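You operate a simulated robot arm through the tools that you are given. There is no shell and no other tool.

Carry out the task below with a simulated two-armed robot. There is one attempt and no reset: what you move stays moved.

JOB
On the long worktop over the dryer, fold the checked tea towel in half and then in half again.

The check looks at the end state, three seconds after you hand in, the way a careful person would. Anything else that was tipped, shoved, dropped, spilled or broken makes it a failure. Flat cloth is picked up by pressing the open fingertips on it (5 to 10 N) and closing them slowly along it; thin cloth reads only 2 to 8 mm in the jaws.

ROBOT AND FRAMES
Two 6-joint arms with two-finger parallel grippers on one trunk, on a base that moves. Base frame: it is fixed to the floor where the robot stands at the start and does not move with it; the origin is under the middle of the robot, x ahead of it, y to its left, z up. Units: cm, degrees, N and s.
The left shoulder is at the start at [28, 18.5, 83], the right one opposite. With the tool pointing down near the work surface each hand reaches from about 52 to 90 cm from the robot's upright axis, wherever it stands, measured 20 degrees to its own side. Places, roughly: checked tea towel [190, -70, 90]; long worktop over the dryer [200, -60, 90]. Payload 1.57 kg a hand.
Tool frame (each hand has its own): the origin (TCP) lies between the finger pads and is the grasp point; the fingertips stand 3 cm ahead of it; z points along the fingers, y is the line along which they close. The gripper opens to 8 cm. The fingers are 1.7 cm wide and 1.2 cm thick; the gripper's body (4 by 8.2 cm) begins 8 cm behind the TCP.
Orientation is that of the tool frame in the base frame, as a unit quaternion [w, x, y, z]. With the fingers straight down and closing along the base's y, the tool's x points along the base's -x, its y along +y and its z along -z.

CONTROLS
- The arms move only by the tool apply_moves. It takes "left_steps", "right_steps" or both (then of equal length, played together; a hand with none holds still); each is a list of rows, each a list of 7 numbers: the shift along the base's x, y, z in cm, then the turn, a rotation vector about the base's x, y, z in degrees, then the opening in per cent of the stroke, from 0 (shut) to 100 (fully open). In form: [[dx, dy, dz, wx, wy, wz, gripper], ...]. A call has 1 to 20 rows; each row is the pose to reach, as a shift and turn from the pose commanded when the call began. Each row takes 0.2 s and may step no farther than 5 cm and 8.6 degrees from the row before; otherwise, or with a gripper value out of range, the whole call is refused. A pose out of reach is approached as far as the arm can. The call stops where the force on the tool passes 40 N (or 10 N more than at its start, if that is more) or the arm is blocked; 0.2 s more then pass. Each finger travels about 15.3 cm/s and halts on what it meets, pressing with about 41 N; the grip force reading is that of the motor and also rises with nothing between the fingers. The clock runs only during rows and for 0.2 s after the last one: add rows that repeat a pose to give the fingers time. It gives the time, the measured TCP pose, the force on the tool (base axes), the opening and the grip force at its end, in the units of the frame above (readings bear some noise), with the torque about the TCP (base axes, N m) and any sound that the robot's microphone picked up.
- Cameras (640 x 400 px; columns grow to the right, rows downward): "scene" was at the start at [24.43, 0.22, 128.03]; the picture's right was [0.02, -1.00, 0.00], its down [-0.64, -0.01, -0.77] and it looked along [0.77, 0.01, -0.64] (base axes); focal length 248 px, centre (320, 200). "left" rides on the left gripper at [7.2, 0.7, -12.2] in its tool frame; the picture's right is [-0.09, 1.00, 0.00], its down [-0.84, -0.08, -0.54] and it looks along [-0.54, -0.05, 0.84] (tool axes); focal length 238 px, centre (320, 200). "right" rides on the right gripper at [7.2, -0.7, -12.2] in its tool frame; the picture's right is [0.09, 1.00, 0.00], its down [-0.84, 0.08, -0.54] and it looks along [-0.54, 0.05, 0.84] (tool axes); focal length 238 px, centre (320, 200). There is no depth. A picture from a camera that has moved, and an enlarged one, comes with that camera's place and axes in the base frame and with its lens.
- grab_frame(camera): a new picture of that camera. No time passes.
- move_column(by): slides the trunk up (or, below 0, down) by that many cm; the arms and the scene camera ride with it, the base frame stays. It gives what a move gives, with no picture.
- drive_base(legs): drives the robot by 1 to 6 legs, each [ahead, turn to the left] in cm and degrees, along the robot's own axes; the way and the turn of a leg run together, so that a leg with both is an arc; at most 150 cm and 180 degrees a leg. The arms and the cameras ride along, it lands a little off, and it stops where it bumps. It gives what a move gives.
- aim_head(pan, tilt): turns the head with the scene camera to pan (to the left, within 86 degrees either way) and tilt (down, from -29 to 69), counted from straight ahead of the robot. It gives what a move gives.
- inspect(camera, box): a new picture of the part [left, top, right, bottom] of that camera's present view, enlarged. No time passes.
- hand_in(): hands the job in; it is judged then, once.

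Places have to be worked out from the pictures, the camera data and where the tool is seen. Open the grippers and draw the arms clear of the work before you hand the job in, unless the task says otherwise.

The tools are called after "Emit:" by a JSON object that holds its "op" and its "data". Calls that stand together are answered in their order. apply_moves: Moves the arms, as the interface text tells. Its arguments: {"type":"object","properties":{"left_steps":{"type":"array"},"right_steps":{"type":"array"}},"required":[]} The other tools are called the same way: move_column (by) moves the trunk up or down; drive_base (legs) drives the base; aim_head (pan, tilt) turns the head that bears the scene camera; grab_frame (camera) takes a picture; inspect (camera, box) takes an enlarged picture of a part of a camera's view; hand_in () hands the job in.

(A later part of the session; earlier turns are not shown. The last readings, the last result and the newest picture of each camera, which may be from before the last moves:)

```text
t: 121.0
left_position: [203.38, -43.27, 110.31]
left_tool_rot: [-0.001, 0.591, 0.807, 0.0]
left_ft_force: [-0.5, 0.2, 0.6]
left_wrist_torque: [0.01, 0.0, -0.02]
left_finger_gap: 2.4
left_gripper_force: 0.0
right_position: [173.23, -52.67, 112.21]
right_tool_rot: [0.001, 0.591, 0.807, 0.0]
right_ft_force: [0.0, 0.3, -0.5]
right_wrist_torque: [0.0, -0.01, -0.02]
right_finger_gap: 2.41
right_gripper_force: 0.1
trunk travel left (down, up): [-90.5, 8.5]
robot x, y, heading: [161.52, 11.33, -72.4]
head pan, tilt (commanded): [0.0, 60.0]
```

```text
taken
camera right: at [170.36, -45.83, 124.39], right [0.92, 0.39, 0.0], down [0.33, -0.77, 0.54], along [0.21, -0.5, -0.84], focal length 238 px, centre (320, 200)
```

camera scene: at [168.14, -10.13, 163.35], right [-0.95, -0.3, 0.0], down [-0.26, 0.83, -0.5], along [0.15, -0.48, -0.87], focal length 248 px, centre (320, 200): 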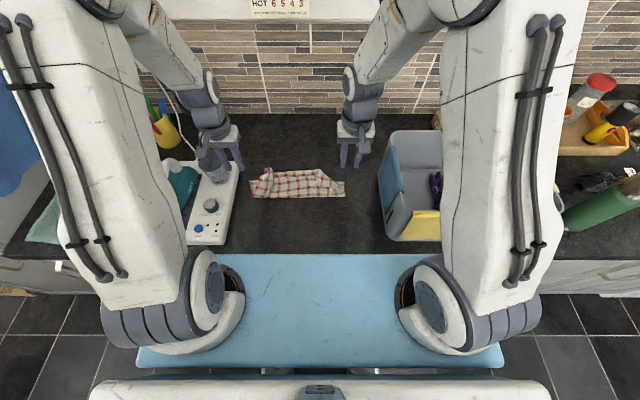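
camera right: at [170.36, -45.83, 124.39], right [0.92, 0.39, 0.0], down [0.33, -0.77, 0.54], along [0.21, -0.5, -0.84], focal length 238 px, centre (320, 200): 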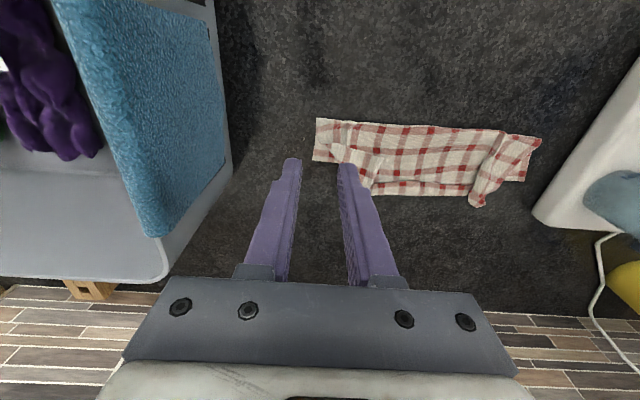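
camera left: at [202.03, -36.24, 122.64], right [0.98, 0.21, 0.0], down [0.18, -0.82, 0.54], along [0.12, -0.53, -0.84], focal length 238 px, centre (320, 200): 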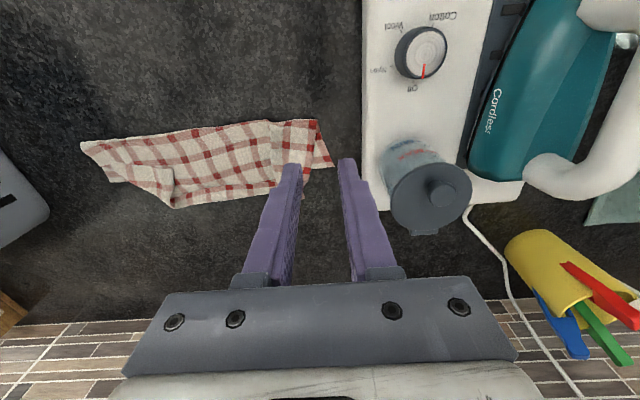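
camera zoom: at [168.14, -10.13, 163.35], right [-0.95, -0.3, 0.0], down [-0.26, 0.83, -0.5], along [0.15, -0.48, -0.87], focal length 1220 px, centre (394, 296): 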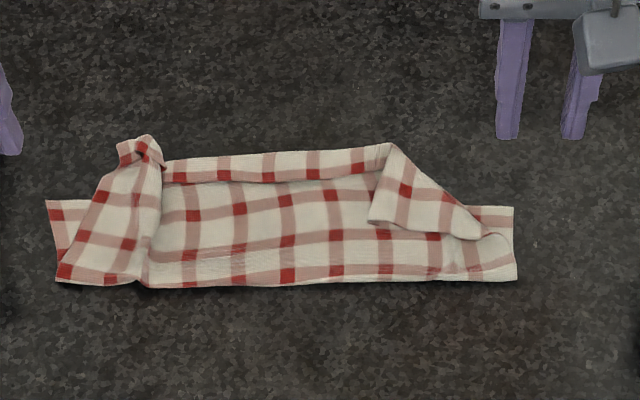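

The lower layer's back corners are exposed at about (72.2 ahead, 24.9 left) and (71.6 ahead, 8.6 right). I turn the tools 45° for corner pinches with narrow openings and hover over those corners.

Emit:
{"op": "apply_moves", "data": {"left_steps": [[0.28, -0.94, 0, 0, 0, -7.5, 25], [0.56, -1.88, 0, 0, 0, -15, 20], [0.85, -2.82, 0, 0, 0, -22.5, 15], [1.13, -3.77, 0, 0, 0, -30, 13], [1.41, -4.7, 0, 0, 0, -37.5, 13], [1.69, -5.65, 0, 0, 0, -45, 13], [1.69, -5.65, -3.5, 0, 0, -45, 13], [1.69, -5.65, -7, 0, 0, -45, 13], [1.69, -5.65, -10.5, 0, 0, -45, 13], [1.69, -5.65, -13.5, 0, 0, -45, 13], [1.69, -5.65, -13.5, 0, 0, -45, 13]], "right_steps": [[0.4, -0.83, 0, 0, 0, 7.5, 25], [0.81, -1.67, 0, 0, 0, 15, 20], [1.2, -2.5, 0, 0, 0, 22.5, 15], [1.62, -3.33, 0, 0, 0, 30, 13], [2.0, -4.2, 0, 0, 0, 37.5, 13], [2.43, -5.0, 0, 0, 0, 45, 13], [2.43, -5.0, -4, 0, 0, 45, 13], [2.43, -5.0, -8, 0, 0, 45, 13], [2.43, -5.0, -12, 0, 0, 45, 13], [2.43, -5.0, -15.5, 0, 0, 45, 13], [2.43, -5.0, -15.5, 0, 0, 45, 13]]}}

Emit:
{"op": "inspect", "data": {"camera": "left", "box": [180, 60, 480, 247]}}

Emit:
{"op": "inspect", "data": {"camera": "right", "box": [180, 60, 480, 247]}}

Emit:
{"op": "inspect", "data": {"camera": "scene", "box": [240, 140, 370, 221]}}

```text
t: 123.4
left_position: [205.06, -48.9, 96.55]
left_tool_rot: [0.0, 0.854, 0.519, 0.001]
left_ft_force: [1.4, 0.5, -0.7]
left_wrist_torque: [0.04, -0.01, 0.01]
left_finger_gap: 1.0
left_gripper_force: 0.0
right_position: [175.46, -57.46, 96.53]
right_tool_rot: [0.001, 0.236, 0.972, 0.0]
right_ft_force: [-0.5, -0.3, -0.7]
right_wrist_torque: [0.03, 0.01, 0.02]
right_finger_gap: 1.07
right_gripper_force: 0.0
trunk travel left (down, up): [-90.5, 8.5]
robot x, y, heading: [160.89, 11.32, -72.3]
head pan, tilt (commanded): [0.0, 60.0]
```

```text
2.13 times, centred on (330, 154) of left
camera zoom: at [209.14, -42.84, 108.91], right [0.84, -0.54, 0.0], down [-0.45, -0.71, 0.54], along [-0.29, -0.46, -0.84], focal length 508 px, centre (299, 299)
```

zoom: 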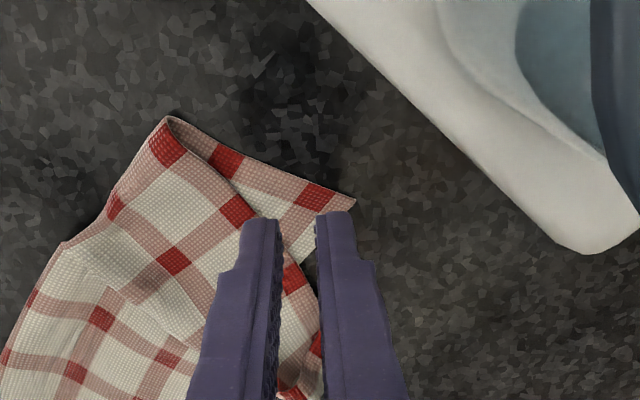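

```text
2.13 times, centred on (330, 154) of right
camera zoom: at [168.77, -54.79, 108.71], right [0.38, 0.93, 0.0], down [0.78, -0.32, 0.54], along [0.5, -0.2, -0.84], focal length 508 px, centre (299, 299)
```

zoom: 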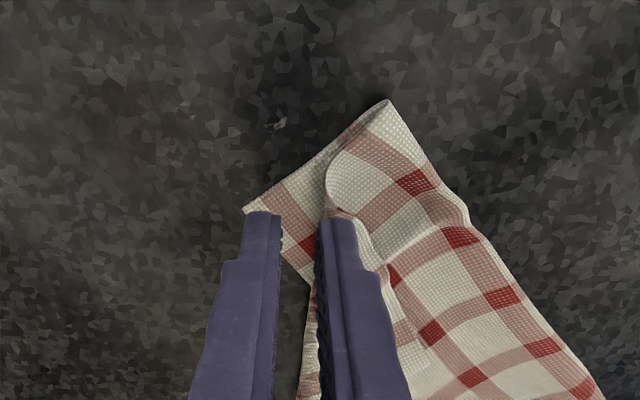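

```text
4.92 times, centred on (305, 180) of scene
camera zoom: at [168.16, -10.16, 163.35], right [-0.95, -0.3, 0.0], down [-0.26, 0.83, -0.5], along [0.15, -0.48, -0.87], focal length 1220 px, centre (394, 296)
```

zoom: 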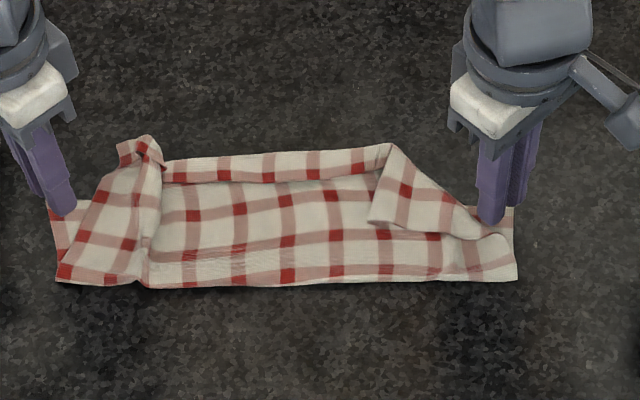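

Corner estimates: left corner 2.3 cm and right corner 2.0 cm from the tool centres, so both outer fingertips sit on cloth. I shift slightly toward the corners, to stay off the upper layer, and lower to contact.

Emit:
{"op": "apply_moves", "data": {"left_steps": [[0.36, -0.18, -0.8, 0, 0, 0, 12], [0.36, -0.18, -1.6, 0, 0, 0, 12], [0.36, -0.18, -2.1, 0, 0, 0, 12], [0.36, -0.18, -2.35, 0, 0, 0, 12], [0.36, -0.18, -2.35, 0, 0, 0, 12]], "right_steps": [[-0.09, -0.18, -0.8, 0, 0, 0, 12], [-0.09, -0.18, -1.6, 0, 0, 0, 12], [-0.09, -0.18, -2.1, 0, 0, 0, 12], [-0.09, -0.18, -2.35, 0, 0, 0, 12], [-0.09, -0.18, -2.35, 0, 0, 0, 12]]}}

Emit:
{"op": "inspect", "data": {"camera": "left", "box": [180, 60, 480, 247]}}

Emit:
{"op": "inspect", "data": {"camera": "right", "box": [180, 60, 480, 247]}}

```text
t: 124.6
left_position: [205.51, -49.21, 94.41]
left_tool_rot: [0.0, 0.855, 0.519, 0.0]
left_ft_force: [-0.4, -0.3, -0.5]
left_wrist_torque: [0.01, -0.01, -0.03]
left_finger_gap: 0.97
left_gripper_force: 0.1
right_position: [175.52, -57.66, 94.33]
right_tool_rot: [0.0, 0.237, 0.972, 0.0]
right_ft_force: [-0.4, 0.1, 3.1]
right_wrist_torque: [0.09, 0.01, -0.03]
right_finger_gap: 1.03
right_gripper_force: 0.3
trunk travel left (down, up): [-90.5, 8.5]
robot x, y, heading: [161.08, 11.58, -72.2]
head pan, tilt (commanded): [0.0, 60.0]
```

```text
2.13 times, centred on (330, 154) of left
camera zoom: at [209.48, -43.07, 106.63], right [0.84, -0.54, 0.0], down [-0.45, -0.71, 0.54], along [-0.29, -0.46, -0.84], focal length 508 px, centre (299, 299)
```

zoom: 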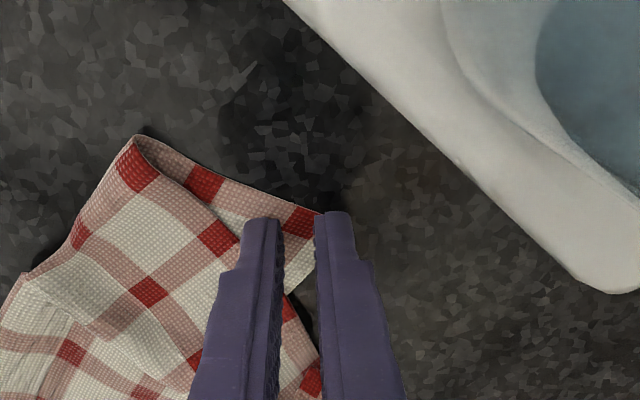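

```text
2.13 times, centred on (330, 154) of right
camera zoom: at [168.75, -54.89, 106.46], right [0.38, 0.93, 0.0], down [0.78, -0.32, 0.54], along [0.5, -0.2, -0.84], focal length 508 px, centre (299, 299)
```

zoom: 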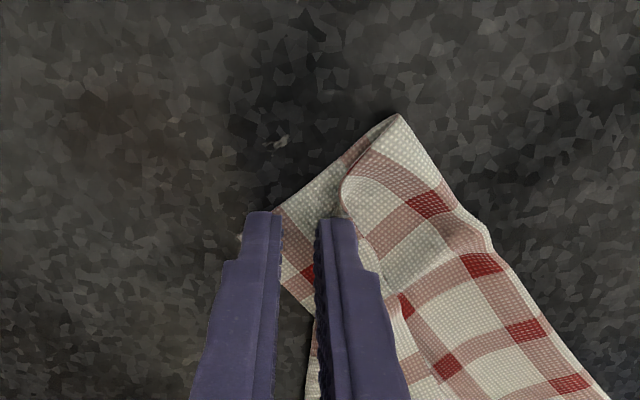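

Positions look good. I press a little more and close slowly.

Emit:
{"op": "apply_moves", "data": {"left_steps": [[0, 0, -0.15, 0, 0, 0, 12], [0, 0, -0.22, 0, 0, 0, 12], [0, 0, -0.22, 0, 0, 0, 12]], "right_steps": [[0, 0, -0.04, 0, 0, 0, 12], [0, 0, -0.07, 0, 0, 0, 12], [0, 0, -0.07, 0, 0, 0, 12]]}}

```text
t: 125.4
left_position: [205.31, -49.18, 94.16]
left_tool_rot: [0.001, 0.854, 0.52, 0.0]
left_ft_force: [0.7, -0.2, 6.4]
left_wrist_torque: [-0.01, 0.05, 0.01]
left_finger_gap: 0.94
left_gripper_force: 0.1
right_position: [175.4, -57.69, 94.21]
right_tool_rot: [0.0, 0.236, 0.972, -0.001]
right_ft_force: [-1.0, 0.5, 7.7]
right_wrist_torque: [0.12, -0.01, 0.01]
right_finger_gap: 1.0
right_gripper_force: 0.2
trunk travel left (down, up): [-90.5, 8.5]
robot x, y, heading: [161.54, 11.72, -72.1]
head pan, tilt (commanded): [0.0, 60.0]
```

Both press with 6–8 N. Closing slowly.

Emit:
{"op": "apply_moves", "data": {"left_steps": [[0, 0, -0.03, 0, 0, 0, 11], [0, 0, -0.03, 0, 0, 0, 10], [0, 0, -0.03, 0, 0, 0, 9], [0, 0, -0.03, 0, 0, 0, 8], [0, 0, -0.03, 0, 0, 0, 7], [0, 0, -0.03, 0, 0, 0, 6], [0, 0, -0.03, 0, 0, 0, 5], [0, 0, -0.03, 0, 0, 0, 4], [0, 0, -0.03, 0, 0, 0, 2], [0, 0, -0.03, 0, 0, 0, 0], [0, 0, -0.03, 0, 0, 0, 0], [0, 0, -0.03, 0, 0, 0, 0]], "right_steps": [[0, 0, 0, 0, 0, 0, 11], [0, 0, 0, 0, 0, 0, 10], [0, 0, 0, 0, 0, 0, 9], [0, 0, 0, 0, 0, 0, 8], [0, 0, 0, 0, 0, 0, 7], [0, 0, 0, 0, 0, 0, 6], [0, 0, 0, 0, 0, 0, 5], [0, 0, 0, 0, 0, 0, 4], [0, 0, 0, 0, 0, 0, 2], [0, 0, 0, 0, 0, 0, 0], [0, 0, 0, 0, 0, 0, 0], [0, 0, 0, 0, 0, 0, 0]]}}

Emit:
{"op": "inspect", "data": {"camera": "left", "box": [180, 60, 480, 247]}}

Emit:
{"op": "inspect", "data": {"camera": "right", "box": [180, 60, 480, 247]}}

```text
t: 128.0
left_position: [205.45, -48.99, 94.27]
left_tool_rot: [0.0, 0.855, 0.519, 0.0]
left_ft_force: [-3.2, 2.3, 24.2]
left_wrist_torque: [0.04, 0.22, -0.02]
left_finger_gap: 0.0
left_gripper_force: 21.4
right_position: [175.38, -57.65, 94.31]
right_tool_rot: [0.002, 0.237, 0.972, 0.0]
right_ft_force: [-0.3, -0.3, 3.1]
right_wrist_torque: [0.0, -0.02, -0.01]
right_finger_gap: 0.01
right_gripper_force: 21.5
trunk travel left (down, up): [-90.5, 8.5]
robot x, y, heading: [161.24, 11.94, -72.3]
head pan, tilt (commanded): [0.0, 60.0]
```

```text
2.13 times, centred on (330, 154) of left
camera zoom: at [209.43, -42.96, 106.46], right [0.84, -0.54, 0.0], down [-0.45, -0.71, 0.54], along [-0.29, -0.46, -0.84], focal length 508 px, centre (299, 299)
```

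zoom: 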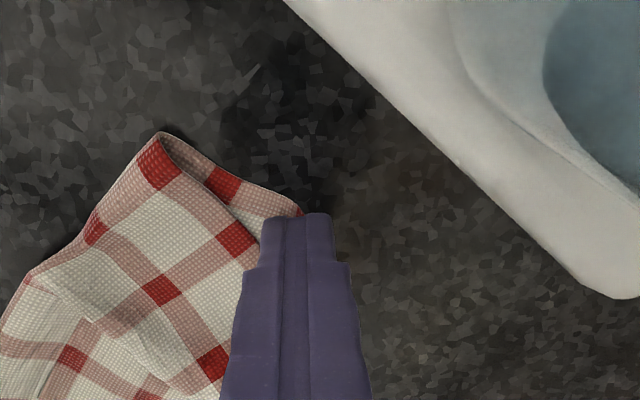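

```text
2.13 times, centred on (330, 154) of right
camera zoom: at [168.74, -54.84, 106.46], right [0.38, 0.93, 0.0], down [0.78, -0.32, 0.54], along [0.5, -0.21, -0.84], focal length 508 px, centre (299, 299)
```

zoom: 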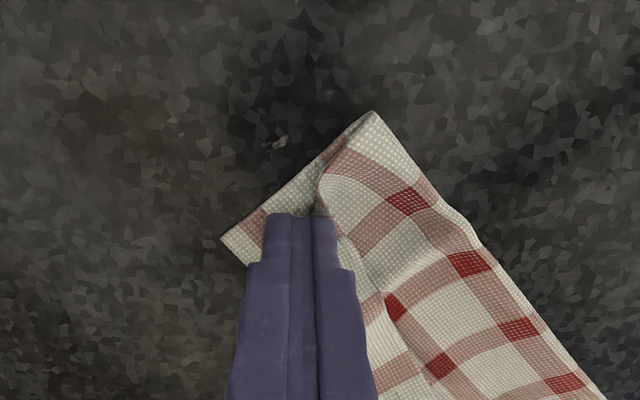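

The narrow opening didn't buckle the cloth, and a wider one would catch the upper layer. So first I'll move the upper layer out of the way: its far parts (the left bunch and the right crease) stick out beyond the lower layer and can be gripped there.

Emit:
{"op": "apply_moves", "data": {"left_steps": [[0, 0, 3, 0, 0, 0, 0], [0, 0, 6, 0, 0, 0, 15], [-0.7, -0.9, 6, 0, 0, 7.5, 30], [-1.4, -1.9, 6, 0, 0, 15, 50], [-2.1, -2.8, 6, 0, 0, 22.5, 50], [-2.8, -3.7, 6, 0, 0, 30, 50], [-3.4, -4.7, 6, 0, 0, 37.5, 50], [-4.1, -5.6, 6, 0, 0, 45, 50], [-4.1, -5.6, 4, 0, 0, 45, 50]], "right_steps": [[0, 0, 3, 0, 0, 0, 0], [0, 0, 6, 0, 0, 0, 15], [1.4, -0.4, 6, 0, 0, -7.5, 30], [2.8, -0.8, 6, 0, 0, -15, 50], [4.2, -1.2, 6, 0, 0, -22.5, 50], [5.7, -1.6, 6, 0, 0, -30, 50], [7.1, -2.0, 6, 0, 0, -37.5, 50], [8.53, -2.43, 6, 0, 0, -45, 50], [8.53, -2.43, 4, 0, 0, -45, 50]]}}

Emit:
{"op": "grab_frame", "data": {"camera": "left"}}

Emit:
{"op": "grab_frame", "data": {"camera": "right"}}

Emit:
{"op": "inspect", "data": {"camera": "scene", "box": [240, 140, 370, 221]}}

```text
t: 130.0
left_position: [201.4, -54.94, 98.08]
left_tool_rot: [0.0, 0.59, 0.807, 0.0]
left_ft_force: [-0.4, 0.6, 0.5]
left_wrist_torque: [0.0, -0.01, 0.02]
left_finger_gap: 4.01
left_gripper_force: 0.0
right_position: [184.06, -60.23, 98.2]
right_tool_rot: [0.001, 0.591, 0.807, -0.001]
right_ft_force: [0.4, 0.7, -0.5]
right_wrist_torque: [-0.03, 0.02, 0.02]
right_finger_gap: 3.99
right_gripper_force: 0.1
trunk travel left (down, up): [-90.5, 8.5]
robot x, y, heading: [161.68, 11.64, -72.6]
head pan, tilt (commanded): [0.0, 60.0]
```

```text
taken
camera left: at [199.97, -47.92, 110.34], right [0.98, 0.22, 0.0], down [0.18, -0.82, 0.54], along [0.12, -0.53, -0.84], focal length 238 px, centre (320, 200)
```

left: 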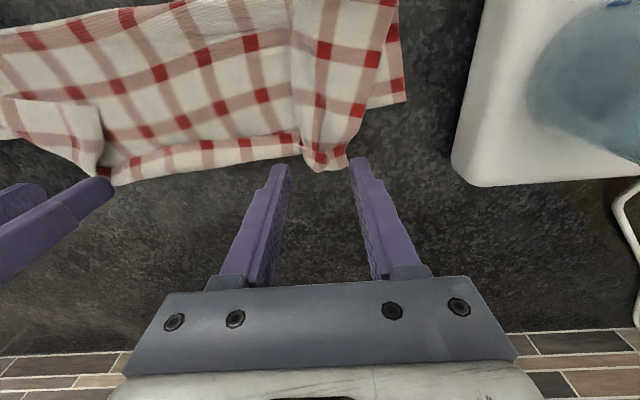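

```text
taken
camera right: at [181.26, -53.48, 110.4], right [0.92, 0.39, 0.0], down [0.33, -0.77, 0.54], along [0.21, -0.5, -0.84], focal length 238 px, centre (320, 200)
```

right: 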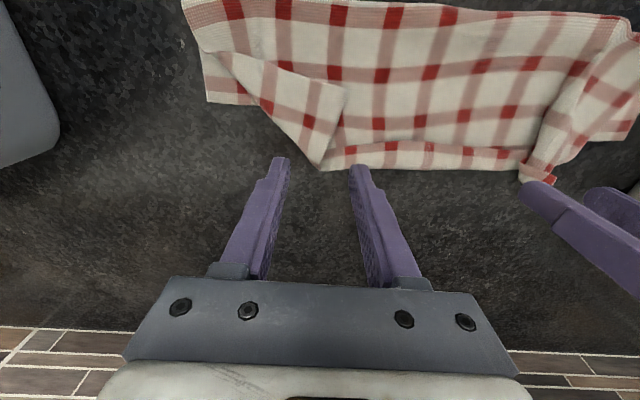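

```text
4.92 times, centred on (305, 180) of scene
camera zoom: at [168.14, -10.11, 163.36], right [-0.95, -0.3, 0.0], down [-0.26, 0.83, -0.5], along [0.15, -0.48, -0.87], focal length 1220 px, centre (394, 296)
```

zoom: 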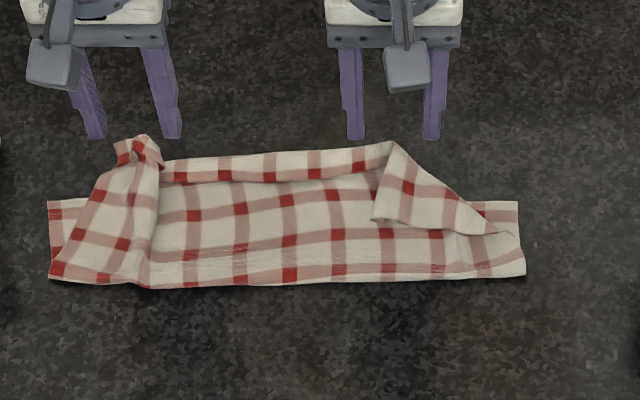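

Both hands straddle their targets. I lower to light contact.

Emit:
{"op": "apply_moves", "data": {"left_steps": [[0, 0, -1.5, 0, 0, 0, 50], [0, 0, -3.0, 0, 0, 0, 50], [0, 0, -3.6, 0, 0, 0, 50], [0, 0, -3.85, 0, 0, 0, 50], [0, 0, -3.95, 0, 0, 0, 50], [0, 0, -3.95, 0, 0, 0, 50]], "right_steps": [[0, 0, -1.5, 0, 0, 0, 50], [0, 0, -3.0, 0, 0, 0, 50], [0, 0, -3.6, 0, 0, 0, 50], [0, 0, -3.85, 0, 0, 0, 50], [0, 0, -3.95, 0, 0, 0, 50], [0, 0, -3.95, 0, 0, 0, 50]]}}

```text
t: 131.4
left_position: [201.28, -54.79, 94.2]
left_tool_rot: [0.002, 0.59, 0.807, -0.001]
left_ft_force: [3.0, 0.9, 18.1]
left_wrist_torque: [0.05, 0.08, -0.01]
left_finger_gap: 3.99
left_gripper_force: 0.0
right_position: [184.14, -60.16, 94.21]
right_tool_rot: [0.001, 0.59, 0.807, -0.002]
right_ft_force: [0.9, -0.1, -0.1]
right_wrist_torque: [0.0, -0.01, 0.0]
right_finger_gap: 4.02
right_gripper_force: 0.1
trunk travel left (down, up): [-90.5, 8.5]
robot x, y, heading: [161.4, 11.34, -72.4]
head pan, tilt (commanded): [0.0, 60.0]
```

Emit:
{"op": "apply_moves", "data": {"left_steps": [[0, 0, 0.08, 0, 0, 0, 48], [0, 0, 0.08, 0, 0, 0, 44], [0, 0, 0.08, 0, 0, 0, 40], [0, 0, 0.08, 0, 0, 0, 36], [0, 0, 0.08, 0, 0, 0, 32], [0, 0, 0.08, 0, 0, 0, 28], [0, 0, 0.08, 0, 0, 0, 24], [0, 0, 0.08, 0, 0, 0, 20], [0, 0, 0.08, 0, 0, 0, 16], [0, 0, 0.08, 0, 0, 0, 12], [0, 0, 0.08, 0, 0, 0, 8], [0, 0, 0.08, 0, 0, 0, 4], [0, 0, 0.08, 0, 0, 0, 0], [0, 0, 0.08, 0, 0, 0, 0]], "right_steps": [[0, 0, -0.12, 0, 0, 0, 48], [0, 0, -0.14, 0, 0, 0, 44], [0, 0, -0.14, 0, 0, 0, 40], [0, 0, -0.14, 0, 0, 0, 36], [0, 0, -0.14, 0, 0, 0, 32], [0, 0, -0.14, 0, 0, 0, 28], [0, 0, -0.14, 0, 0, 0, 24], [0, 0, -0.14, 0, 0, 0, 20], [0, 0, -0.14, 0, 0, 0, 16], [0, 0, -0.12, 0, 0, 0, 12], [0, 0, -0.12, 0, 0, 0, 8], [0, 0, -0.1, 0, 0, 0, 4], [0, 0, -0.1, 0, 0, 0, 0], [0, 0, -0.1, 0, 0, 0, 0]]}}

Emit:
{"op": "inspect", "data": {"camera": "scene", "box": [240, 140, 370, 221]}}

Emit:
{"op": "grab_frame", "data": {"camera": "left"}}

Emit:
{"op": "grab_frame", "data": {"camera": "right"}}

```text
t: 134.4
left_position: [201.2, -54.69, 94.22]
left_tool_rot: [-0.001, 0.591, 0.807, 0.0]
left_ft_force: [-5.4, -0.8, 13.5]
left_wrist_torque: [0.03, 0.27, 0.04]
left_finger_gap: 0.46
left_gripper_force: 25.1
right_position: [183.92, -60.08, 94.1]
right_tool_rot: [0.002, 0.59, 0.807, -0.001]
right_ft_force: [4.1, 1.6, 6.1]
right_wrist_torque: [0.0, -0.16, 0.04]
right_finger_gap: 0.23
right_gripper_force: 24.5
trunk travel left (down, up): [-90.5, 8.5]
robot x, y, heading: [161.29, 11.14, -72.5]
head pan, tilt (commanded): [0.0, 60.0]
```

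```text
4.92 times, centred on (305, 180) of scene
camera zoom: at [168.1, -10.04, 163.37], right [-0.95, -0.3, 0.0], down [-0.26, 0.83, -0.5], along [0.15, -0.48, -0.87], focal length 1220 px, centre (394, 296)
```

zoom: 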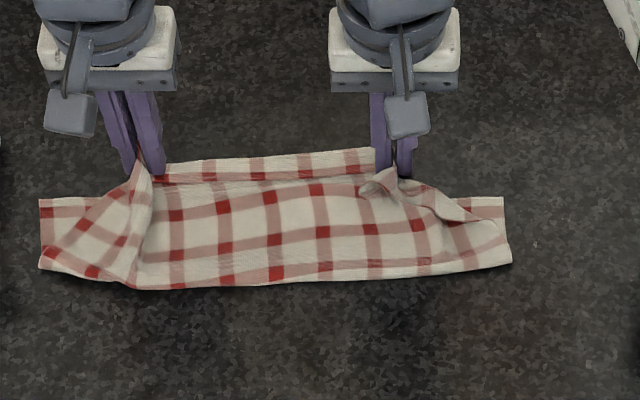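

```text
taken
camera left: at [199.8, -47.62, 106.5], right [0.98, 0.21, 0.0], down [0.18, -0.82, 0.54], along [0.12, -0.53, -0.84], focal length 238 px, centre (320, 200)
```

left: 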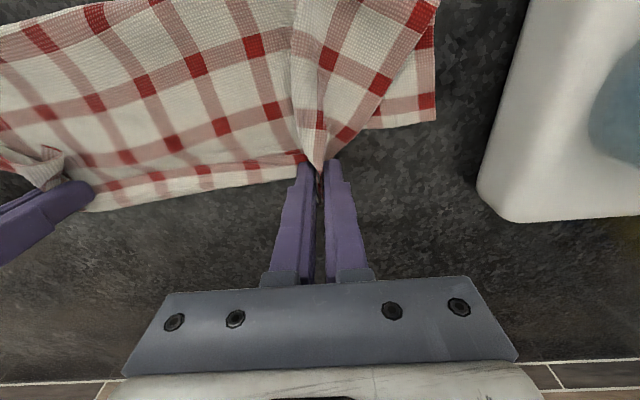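

```text
taken
camera right: at [181.16, -53.32, 106.39], right [0.92, 0.39, 0.0], down [0.33, -0.77, 0.54], along [0.21, -0.5, -0.84], focal length 238 px, centre (320, 200)
```

right: 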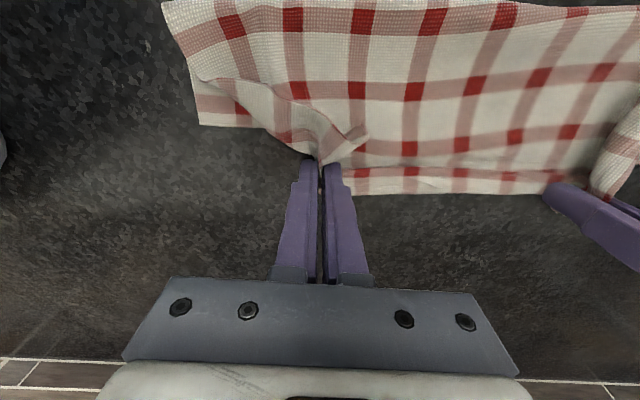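

Both grips are good (4.6 and 2.3 mm), holding only the upper layer. I carry it up and back toward me to open the towel.

Emit:
{"op": "apply_moves", "data": {"left_steps": [[-0.15, 0.48, 1.5, 0, 0, 0, 0], [-0.45, 1.43, 3, 0, 0, 0, 0], [-0.91, 2.86, 5, 0, 0, 0, 0], [-1.51, 4.77, 7, 0, 0, 0, 0], [-2.12, 6.67, 8.5, 0, 0, 0, 0], [-2.72, 8.58, 9, 0, 0, 0, 0], [-3.33, 10.49, 9, 0, 0, 0, 0], [-3.93, 12.39, 8.5, 0, 0, 0, 0], [-4.54, 14.3, 7.5, 0, 0, 0, 0], [-5.14, 16.2, 6, 0, 0, 0, 0], [-5.75, 18.11, 4.5, 0, 0, 0, 0], [-6.2, 19.54, 3, 0, 0, 0, 0], [-6.2, 19.54, 3, 0, 0, 0, 0]], "right_steps": [[-0.15, 0.48, 1.5, 0, 0, 0, 0], [-0.45, 1.43, 3, 0, 0, 0, 0], [-0.91, 2.86, 5, 0, 0, 0, 0], [-1.51, 4.77, 7, 0, 0, 0, 0], [-2.12, 6.67, 8.5, 0, 0, 0, 0], [-2.72, 8.58, 9, 0, 0, 0, 0], [-3.33, 10.49, 9, 0, 0, 0, 0], [-3.93, 12.39, 8.5, 0, 0, 0, 0], [-4.54, 14.3, 7.5, 0, 0, 0, 0], [-5.14, 16.2, 6, 0, 0, 0, 0], [-5.75, 18.11, 4.5, 0, 0, 0, 0], [-6.2, 19.54, 3, 0, 0, 0, 0], [-6.2, 19.54, 3, 0, 0, 0, 0]]}}

Emit:
{"op": "grab_frame", "data": {"camera": "scene"}}

Emit:
{"op": "inspect", "data": {"camera": "scene", "box": [220, 140, 380, 240]}}

```text
t: 137.2
left_position: [195.22, -35.21, 97.1]
left_tool_rot: [-0.001, 0.59, 0.807, -0.001]
left_ft_force: [-0.8, -0.5, -0.1]
left_wrist_torque: [0.02, 0.02, 0.02]
left_finger_gap: 0.45
left_gripper_force: 25.2
right_position: [177.83, -40.4, 97.23]
right_tool_rot: [0.001, 0.591, 0.806, -0.001]
right_ft_force: [0.3, -0.6, 0.1]
right_wrist_torque: [0.02, 0.02, -0.01]
right_finger_gap: 0.27
right_gripper_force: 24.1
trunk travel left (down, up): [-90.5, 8.5]
robot x, y, heading: [161.45, 11.48, -72.5]
head pan, tilt (commanded): [0.0, 60.0]
```

```text
taken
camera scene: at [168.16, -10.13, 163.35], right [-0.95, -0.3, 0.0], down [-0.26, 0.83, -0.5], along [0.15, -0.48, -0.87], focal length 248 px, centre (320, 200)
```

scene: 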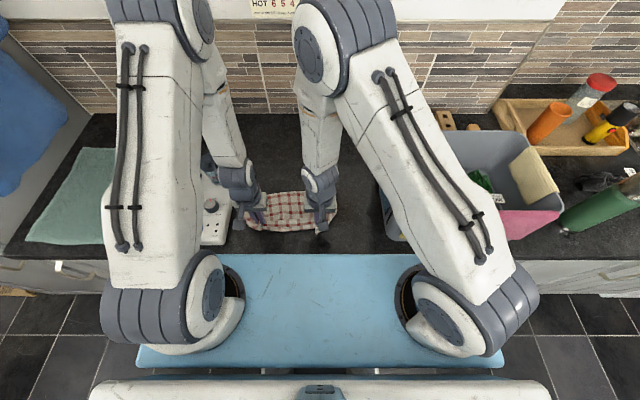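

```text
4.00 times, centred on (300, 190) of scene
camera zoom: at [168.16, -10.13, 163.35], right [-0.95, -0.3, 0.0], down [-0.26, 0.83, -0.5], along [0.15, -0.48, -0.87], focal length 991 px, centre (400, 240)
```

zoom: 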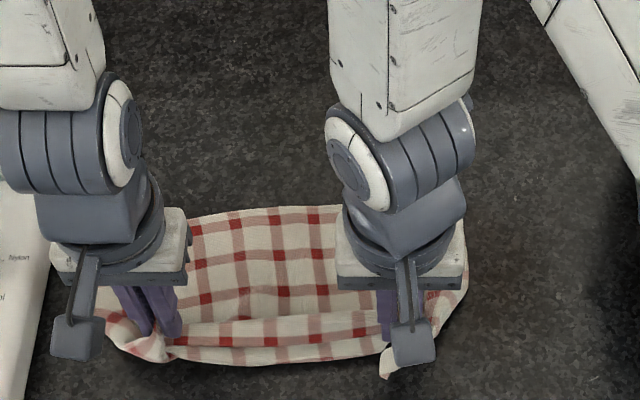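

The towel opened up. I lower, release, and rise to view its state.

Emit:
{"op": "apply_moves", "data": {"left_steps": [[0, 0, -1.5, 0, 0, 0, 0], [0, 0, -2.2, 0, 0, 0, 10], [0, 0, -2.2, 0, 0, 0, 25], [0, 0, -2.2, 0, 0, 0, 40], [0, 0, 1, 0, 0, 0, 40], [0, 0, 5, 0, 0, 0, 40], [1, 0, 9.5, 0, 0, 0, 40], [3, 0, 14, 0, 0, 0, 40], [6, 0, 18, 0, 0, 0, 40]], "right_steps": [[0, 0, -1.5, 0, 0, 0, 0], [0, 0, -2.2, 0, 0, 0, 10], [0, 0, -2.2, 0, 0, 0, 25], [0, 0, -2.2, 0, 0, 0, 40], [0, 0, 1, 0, 0, 0, 40], [0, 0, 5, 0, 0, 0, 40], [-3, -1, 8.5, 0, 0, 0, 40], [-7, -2, 11, 0, 0, 0, 40], [-11, -3.5, 13, 0, 0, 0, 40]]}}

Emit:
{"op": "inspect", "data": {"camera": "scene", "box": [220, 150, 380, 250]}}

Emit:
{"op": "grab_frame", "data": {"camera": "left"}}

Emit:
{"op": "grab_frame", "data": {"camera": "right"}}

```text
t: 139.2
left_position: [201.03, -35.31, 115.17]
left_tool_rot: [-0.001, 0.591, 0.807, 0.0]
left_ft_force: [0.1, -0.3, 0.3]
left_wrist_torque: [0.02, 0.05, 0.01]
left_finger_gap: 3.21
left_gripper_force: 0.1
right_position: [166.57, -44.23, 110.4]
right_tool_rot: [0.0, 0.59, 0.807, -0.001]
right_ft_force: [-0.7, 0.6, -0.3]
right_wrist_torque: [0.04, -0.01, 0.0]
right_finger_gap: 3.2
right_gripper_force: 0.1
trunk travel left (down, up): [-90.5, 8.5]
robot x, y, heading: [161.27, 11.45, -72.5]
head pan, tilt (commanded): [0.0, 60.0]
```

```text
4.00 times, centred on (300, 200) of scene
camera zoom: at [168.14, -10.11, 163.35], right [-0.95, -0.3, 0.0], down [-0.26, 0.83, -0.5], along [0.15, -0.48, -0.87], focal length 991 px, centre (400, 200)
```

zoom: 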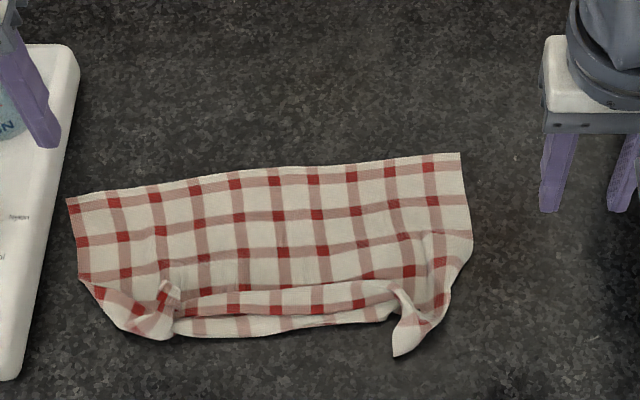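

```text
taken
camera left: at [199.69, -28.22, 127.46], right [0.98, 0.21, 0.0], down [0.18, -0.82, 0.54], along [0.12, -0.53, -0.84], focal length 238 px, centre (320, 200)
```

left: 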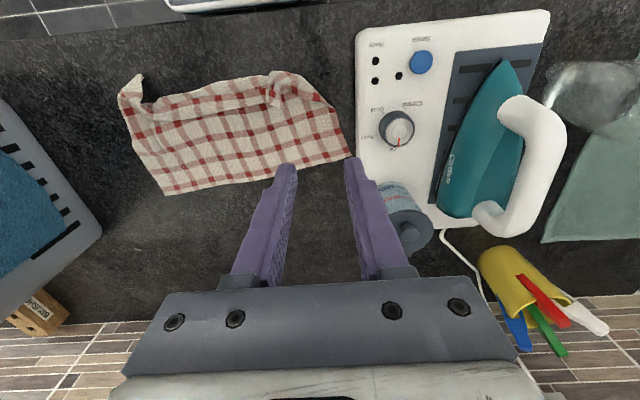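

```text
taken
camera right: at [163.8, -37.53, 122.66], right [0.92, 0.39, 0.0], down [0.33, -0.77, 0.54], along [0.21, -0.5, -0.84], focal length 238 px, centre (320, 200)
```

right: 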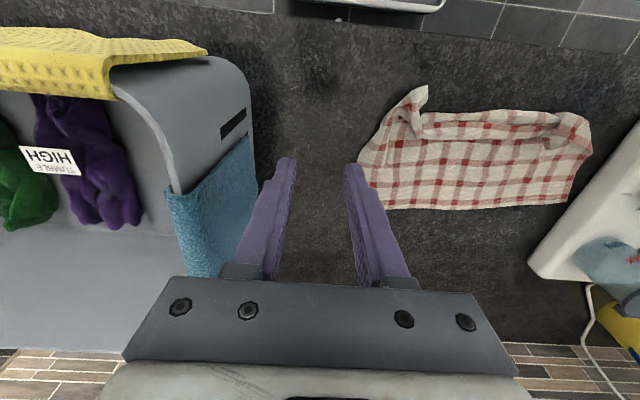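

The towel is open with a clean back edge: corners at about (64.3 ahead, 28 left) and (69.1 ahead, 5.2 right). I hover both hands over those corners, aligned with the edge.

Emit:
{"op": "apply_moves", "data": {"left_steps": [[0.7, -1.3, 0, 0, 0, 2, 38], [1.4, -2.6, 0, 0, 0, 4, 38], [2.1, -3.9, 0, 0, 0, 6, 38], [2.8, -5.2, 0, 0, 0, 8, 38], [3.42, -6.47, 0, 0, 0, 8, 38], [3.42, -6.47, -4, 0, 0, 8, 38], [3.42, -6.47, -8, 0, 0, 8, 38], [3.42, -6.47, -12, 0, 0, 8, 38], [3.42, -6.47, -15, 0, 0, 8, 38], [3.42, -6.47, -17.7, 0, 0, 8, 38], [3.42, -6.47, -17.7, 0, 0, 8, 38]], "right_steps": [[2.6, -1.9, 0, 0, 0, 2, 38], [5.2, -3.9, 0, 0, 0, 4, 38], [7.8, -5.8, 0, 0, 0, 6, 38], [10.3, -7.8, 0, 0, 0, 8, 38], [12.83, -9.67, 0, 0, 0, 8, 38], [12.83, -9.67, -3, 0, 0, 8, 38], [12.83, -9.67, -6, 0, 0, 8, 38], [12.83, -9.67, -9, 0, 0, 8, 38], [12.83, -9.67, -11, 0, 0, 8, 38], [12.83, -9.67, -12.9, 0, 0, 8, 38], [12.83, -9.67, -12.9, 0, 0, 8, 38]]}}

Emit:
{"op": "grab_frame", "data": {"camera": "left"}}

Emit:
{"op": "grab_frame", "data": {"camera": "right"}}

Emit:
{"op": "inspect", "data": {"camera": "scene", "box": [220, 150, 380, 250]}}

```text
t: 141.6
left_position: [204.52, -41.72, 97.52]
left_tool_rot: [-0.001, 0.533, 0.846, 0.0]
left_ft_force: [-0.7, 0.0, -0.6]
left_wrist_torque: [-0.01, -0.04, 0.0]
left_finger_gap: 3.05
left_gripper_force: 0.1
right_position: [179.68, -53.65, 97.24]
right_tool_rot: [0.001, 0.533, 0.846, -0.001]
right_ft_force: [0.0, -0.2, 0.0]
right_wrist_torque: [0.01, 0.0, 0.02]
right_finger_gap: 3.06
right_gripper_force: 0.1
trunk travel left (down, up): [-90.5, 8.5]
robot x, y, heading: [161.39, 11.39, -72.5]
head pan, tilt (commanded): [0.0, 60.0]
```

```text
taken
camera left: at [202.06, -34.83, 109.74], right [0.94, 0.35, 0.0], down [0.29, -0.79, 0.54], along [0.19, -0.51, -0.84], focal length 238 px, centre (320, 200)
```

left: 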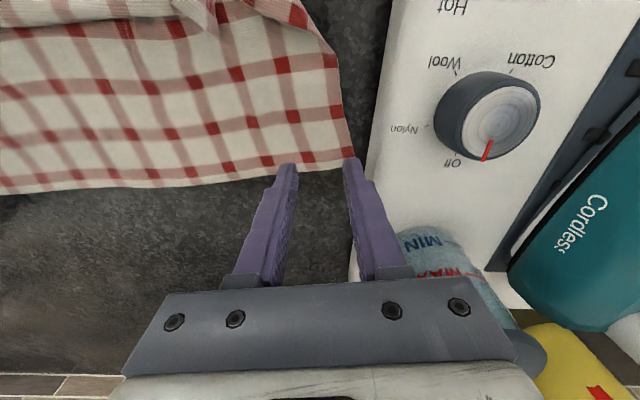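

```text
taken
camera right: at [175.95, -47.4, 109.42], right [0.86, 0.51, 0.0], down [0.43, -0.72, 0.54], along [0.28, -0.47, -0.84], focal length 238 px, centre (320, 200)
```

right: 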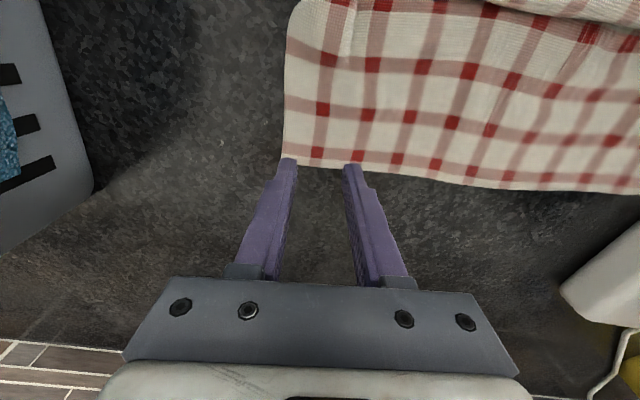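

```text
4.00 times, centred on (300, 200) of scene
camera zoom: at [168.16, -10.15, 163.35], right [-0.95, -0.3, 0.0], down [-0.26, 0.83, -0.5], along [0.15, -0.48, -0.87], focal length 991 px, centre (400, 200)
```

zoom: 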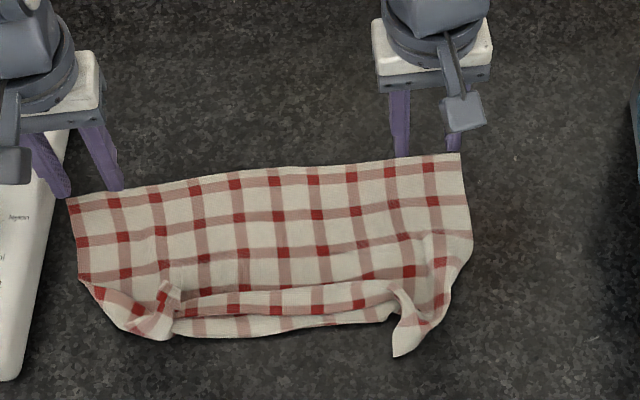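

Both hands sit about 3 cm in from the side edges and 0.7–0.8 cm from the back edge, which is just right. I lower to contact.

Emit:
{"op": "apply_moves", "data": {"left_steps": [[0, 0, -1.5, 0, 0, 0, 38], [0, 0, -2.5, 0, 0, 0, 38], [0, 0, -3.0, 0, 0, 0, 38], [0, 0, -3.3, 0, 0, 0, 38], [0, 0, -3.38, 0, 0, 0, 38], [0, 0, -3.38, 0, 0, 0, 38]], "right_steps": [[0, 0, -1.5, 0, 0, 0, 38], [0, 0, -2.4, 0, 0, 0, 38], [0, 0, -2.8, 0, 0, 0, 38], [0, 0, -3.1, 0, 0, 0, 38], [0, 0, -3.18, 0, 0, 0, 38], [0, 0, -3.18, 0, 0, 0, 38]]}}

```text
t: 143.0
left_position: [204.54, -41.63, 94.08]
left_tool_rot: [0.001, 0.532, 0.847, 0.0]
left_ft_force: [-0.4, -0.4, 1.9]
left_wrist_torque: [-0.04, -0.02, 0.03]
left_finger_gap: 3.03
left_gripper_force: 0.1
right_position: [179.75, -53.73, 94.03]
right_tool_rot: [0.001, 0.533, 0.846, -0.001]
right_ft_force: [0.6, 4.6, 17.7]
right_wrist_torque: [0.02, 0.14, -0.06]
right_finger_gap: 3.04
right_gripper_force: 0.0
trunk travel left (down, up): [-90.5, 8.5]
robot x, y, heading: [161.18, 11.39, -72.3]
head pan, tilt (commanded): [0.0, 60.0]
```

Left 2 N, right 18 N. I balance these and close slowly, in two halves.

Emit:
{"op": "apply_moves", "data": {"left_steps": [[0, 0, -0.07, 0, 0, 0, 38], [0, 0, -0.07, 0, 0, 0, 36], [0, 0, -0.07, 0, 0, 0, 34], [0, 0, -0.07, 0, 0, 0, 32], [0, 0, -0.07, 0, 0, 0, 30], [0, 0, -0.07, 0, 0, 0, 28]], "right_steps": [[0, 0, 0.09, 0, 0, 0, 38], [0, 0, 0.09, 0, 0, 0, 36], [0, 0, 0.09, 0, 0, 0, 34], [0, 0, 0.09, 0, 0, 0, 32], [0, 0, 0.09, 0, 0, 0, 30], [0, 0, 0.09, 0, 0, 0, 28]]}}

```text
t: 144.4
left_position: [204.53, -41.69, 94.12]
left_tool_rot: [0.001, 0.533, 0.846, -0.001]
left_ft_force: [0.4, -2.6, 26.2]
left_wrist_torque: [-0.06, -0.12, 0.01]
left_finger_gap: 2.01
left_gripper_force: 0.1
right_position: [179.67, -53.73, 94.26]
right_tool_rot: [0.001, 0.533, 0.846, 0.0]
right_ft_force: [0.3, 0.2, 1.4]
right_wrist_torque: [0.0, 0.0, -0.01]
right_finger_gap: 2.21
right_gripper_force: 0.0
trunk travel left (down, up): [-90.5, 8.5]
robot x, y, heading: [160.98, 11.53, -72.4]
head pan, tilt (commanded): [0.0, 60.0]
```

Left is too firm and right too light. I adjust, reopening the right to its starting width.

Emit:
{"op": "apply_moves", "data": {"left_steps": [[0, 0, 0.1, 0, 0, 0, 28], [0, 0, 0.1, 0, 0, 0, 26], [0, 0, 0.1, 0, 0, 0, 24], [0, 0, 0.1, 0, 0, 0, 22]], "right_steps": [[0, 0, 0.15, 0, 0, 0, 33], [0, 0, 0.15, 0, 0, 0, 38], [0, 0, -0.03, 0, 0, 0, 38], [0, 0, -0.06, 0, 0, 0, 38]]}}

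```text
t: 145.4
left_position: [204.44, -41.44, 94.15]
left_tool_rot: [-0.001, 0.532, 0.846, 0.001]
left_ft_force: [-0.4, 1.1, 11.2]
left_wrist_torque: [0.03, -0.05, 0.0]
left_finger_gap: 1.62
left_gripper_force: 0.0
right_position: [179.74, -53.69, 94.16]
right_tool_rot: [0.001, 0.532, 0.847, -0.001]
right_ft_force: [-1.3, 0.9, 7.1]
right_wrist_torque: [-0.02, 0.07, 0.0]
right_finger_gap: 3.05
right_gripper_force: 0.0
trunk travel left (down, up): [-90.5, 8.5]
robot x, y, heading: [161.54, 11.52, -72.5]
head pan, tilt (commanded): [0.0, 60.0]
```

Forces are now 11 N and 7 N. I continue closing.

Emit:
{"op": "apply_moves", "data": {"left_steps": [[0, 0, 0, 0, 0, 0, 20], [0, 0, 0, 0, 0, 0, 18], [0, 0, 0, 0, 0, 0, 16], [0, 0, 0, 0, 0, 0, 14], [0, 0, 0, 0, 0, 0, 12], [0, 0, 0, 0, 0, 0, 10], [0, 0, 0, 0, 0, 0, 8]], "right_steps": [[0, 0, -0.02, 0, 0, 0, 36], [0, 0, -0.02, 0, 0, 0, 34], [0, 0, -0.02, 0, 0, 0, 32], [0, 0, -0.02, 0, 0, 0, 30], [0, 0, -0.02, 0, 0, 0, 28], [0, 0, -0.02, 0, 0, 0, 26], [0, 0, -0.02, 0, 0, 0, 24]]}}

Emit:
{"op": "grab_frame", "data": {"camera": "left"}}

Emit:
{"op": "grab_frame", "data": {"camera": "right"}}

```text
t: 147.0
left_position: [204.47, -41.66, 94.25]
left_tool_rot: [0.001, 0.533, 0.846, 0.0]
left_ft_force: [-1.6, -0.9, 2.5]
left_wrist_torque: [-0.03, 0.02, -0.01]
left_finger_gap: 0.71
left_gripper_force: 1.3
right_position: [179.82, -53.65, 94.16]
right_tool_rot: [0.001, 0.533, 0.846, -0.001]
right_ft_force: [2.0, 0.4, 14.0]
right_wrist_torque: [-0.01, -0.06, -0.03]
right_finger_gap: 1.93
right_gripper_force: 0.1
trunk travel left (down, up): [-90.5, 8.5]
robot x, y, heading: [161.8, 10.97, -72.4]
head pan, tilt (commanded): [0.0, 60.0]
```

```text
taken
camera left: at [202.18, -34.83, 106.48], right [0.94, 0.35, 0.0], down [0.29, -0.79, 0.54], along [0.19, -0.51, -0.84], focal length 238 px, centre (320, 200)
```

left: 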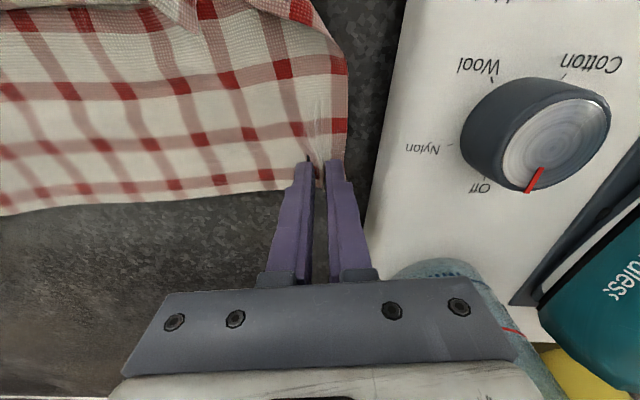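

```text
taken
camera right: at [175.96, -47.39, 106.32], right [0.86, 0.51, 0.0], down [0.43, -0.72, 0.54], along [0.28, -0.47, -0.84], focal length 238 px, centre (320, 200)
```

right: 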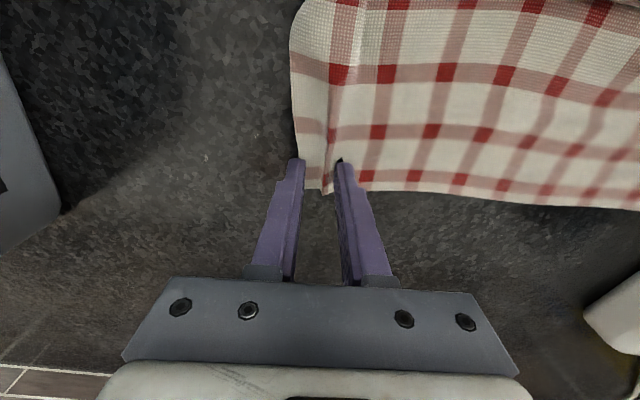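

Ridges are forming on both sides. I finish closing.

Emit:
{"op": "apply_moves", "data": {"left_steps": [[0, 0, 0, 0, 0, 0, 5], [0, 0, 0, 0, 0, 0, 2], [0, 0, 0, 0, 0, 0, 0], [0, 0, 0, 0, 0, 0, 0], [0, 0, 0, 0, 0, 0, 0], [0, 0, 0, 0, 0, 0, 0], [0, 0, 0, 0, 0, 0, 0], [0, 0, 0, 0, 0, 0, 0], [0, 0, 0, 0, 0, 0, 0], [0, 0, 0, 0, 0, 0, 0]], "right_steps": [[0, 0, 0.03, 0, 0, 0, 21], [0, 0, 0.03, 0, 0, 0, 18], [0, 0, 0.03, 0, 0, 0, 15], [0, 0, 0.03, 0, 0, 0, 12], [0, 0, 0.03, 0, 0, 0, 9], [0, 0, 0.03, 0, 0, 0, 6], [0, 0, 0.03, 0, 0, 0, 3], [0, 0, 0.03, 0, 0, 0, 0], [0, 0, 0.03, 0, 0, 0, 0], [0, 0, 0.03, 0, 0, 0, 0]]}}

Emit:
{"op": "grab_frame", "data": {"camera": "left"}}

Emit:
{"op": "grab_frame", "data": {"camera": "right"}}

```text
t: 149.2
left_position: [204.55, -41.71, 94.11]
left_tool_rot: [0.0, 0.532, 0.847, 0.0]
left_ft_force: [-8.7, -4.9, 0.9]
left_wrist_torque: [-0.13, 0.22, 0.07]
left_finger_gap: 0.2
left_gripper_force: 24.2
right_position: [179.75, -53.69, 94.16]
right_tool_rot: [0.002, 0.532, 0.846, -0.001]
right_ft_force: [10.7, 4.0, 25.0]
right_wrist_torque: [0.15, -0.41, 0.02]
right_finger_gap: 0.51
right_gripper_force: 25.3
trunk travel left (down, up): [-90.5, 8.5]
robot x, y, heading: [161.28, 11.05, -72.2]
head pan, tilt (commanded): [0.0, 60.0]
```

```text
taken
camera left: at [202.18, -34.81, 106.5], right [0.94, 0.35, 0.0], down [0.29, -0.79, 0.54], along [0.19, -0.51, -0.84], focal length 238 px, centre (320, 200)
```

left: 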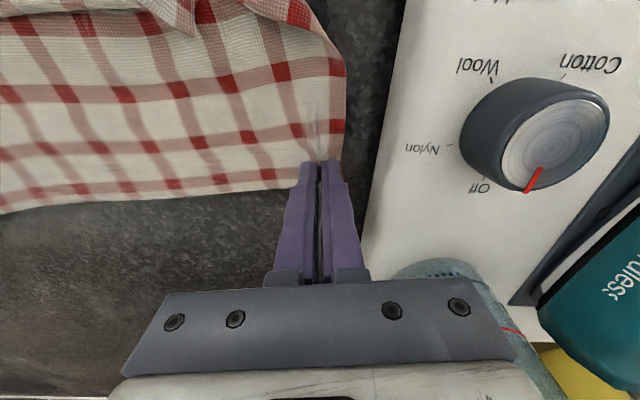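

```text
taken
camera right: at [175.99, -47.39, 106.33], right [0.86, 0.51, 0.0], down [0.43, -0.72, 0.55], along [0.28, -0.47, -0.84], focal length 238 px, centre (320, 200)
```

right: 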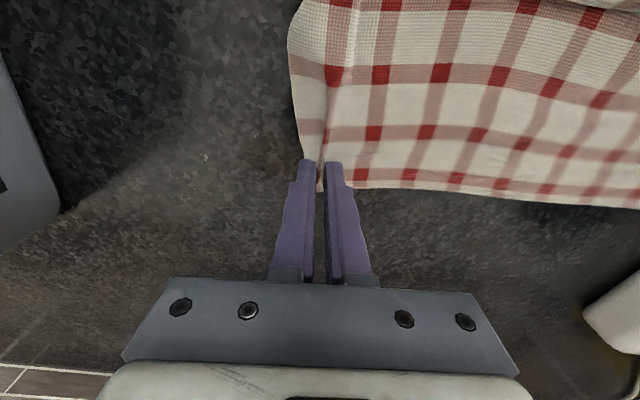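

Both hands hold the back edge. I relax the sideways tension and lift straight up so the towel hangs open, shifting right, away from the caddy.

Emit:
{"op": "apply_moves", "data": {"left_steps": [[-0.36, -0.17, 1.5, 0, 0, 0, 0], [-0.36, -0.17, 3.5, 0, 0, 0, 0], [-0.81, -0.76, 5.5, 0, 0, -0.8, 0], [-1.27, -1.35, 7.5, 0, 0, -1.6, 0], [-1.72, -1.94, 9.5, 0, 0, -2.4, 0], [-2.18, -2.53, 11.5, 0, 0, -3.2, 0], [-2.63, -3.12, 13.5, 0, 0, -4, 0], [-3.08, -3.71, 15.5, 0, 0, -4.8, 0], [-3.54, -4.3, 17.5, 0, 0, -5.6, 0], [-3.99, -4.89, 19.5, 0, 0, -6.4, 0], [-4.45, -5.48, 21.5, 0, 0, -7.2, 0], [-4.9, -6.07, 24, 0, 0, -8, 0], [-4.9, -6.07, 24, 0, 0, -8, 0]], "right_steps": [[0.36, 0.17, 1.5, 0, 0, 0, 0], [0.36, 0.17, 3.5, 0, 0, 0, 0], [-0.25, -0.06, 5.5, 0, 0, -0.8, 0], [-0.86, -0.29, 7.5, 0, 0, -1.6, 0], [-1.46, -0.52, 9.5, 0, 0, -2.4, 0], [-2.07, -0.75, 11.5, 0, 0, -3.2, 0], [-2.68, -0.98, 13.5, 0, 0, -4, 0], [-3.29, -1.21, 15.5, 0, 0, -4.8, 0], [-3.9, -1.44, 17.5, 0, 0, -5.6, 0], [-4.5, -1.67, 19.5, 0, 0, -6.4, 0], [-5.11, -1.9, 21.5, 0, 0, -7.2, 0], [-5.72, -2.13, 24, 0, 0, -8, 0], [-5.72, -2.13, 24, 0, 0, -8, 0]]}}

Emit:
{"op": "grab_frame", "data": {"camera": "scene"}}

Emit:
{"op": "inspect", "data": {"camera": "scene", "box": [200, 80, 440, 230]}}

```text
t: 152.0
left_position: [199.56, -47.77, 118.1]
left_tool_rot: [0.0, 0.59, 0.807, 0.0]
left_ft_force: [-3.9, -1.6, -0.8]
left_wrist_torque: [-0.02, 0.12, 0.01]
left_finger_gap: 0.21
left_gripper_force: 23.6
right_position: [173.84, -55.7, 118.2]
right_tool_rot: [0.0, 0.591, 0.807, 0.0]
right_ft_force: [3.1, 1.6, 0.1]
right_wrist_torque: [0.1, -0.16, 0.02]
right_finger_gap: 0.19
right_gripper_force: 23.4
trunk travel left (down, up): [-90.5, 8.5]
robot x, y, heading: [161.15, 11.52, -72.3]
head pan, tilt (commanded): [0.0, 60.0]
```

```text
taken
camera scene: at [168.13, -10.09, 163.36], right [-0.95, -0.3, 0.0], down [-0.26, 0.83, -0.5], along [0.15, -0.48, -0.87], focal length 248 px, centre (320, 200)
```

scene: 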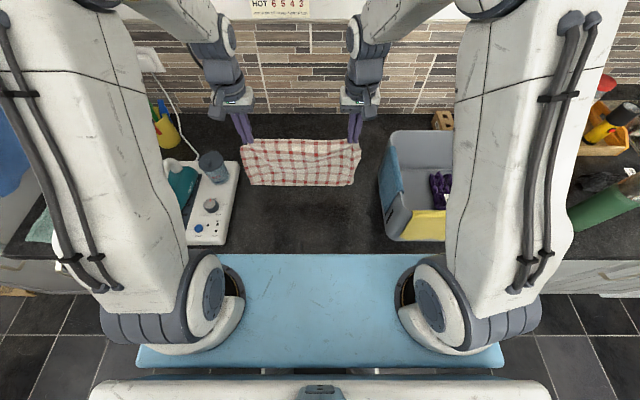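

```text
2.67 times, centred on (320, 155) of scene
camera zoom: at [168.13, -10.09, 163.36], right [-0.95, -0.3, 0.0], down [-0.26, 0.83, -0.5], along [0.15, -0.48, -0.87], focal length 661 px, centre (320, 320)
```

zoom: 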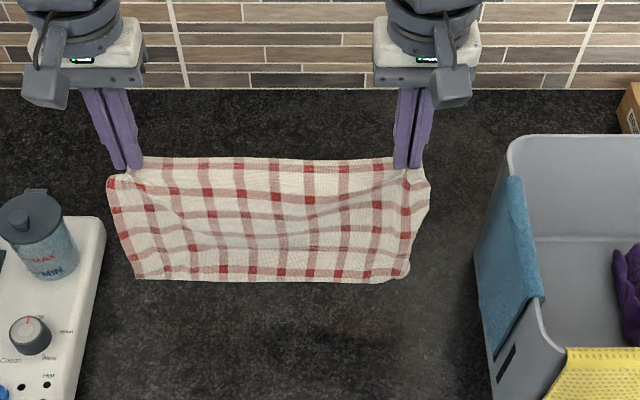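

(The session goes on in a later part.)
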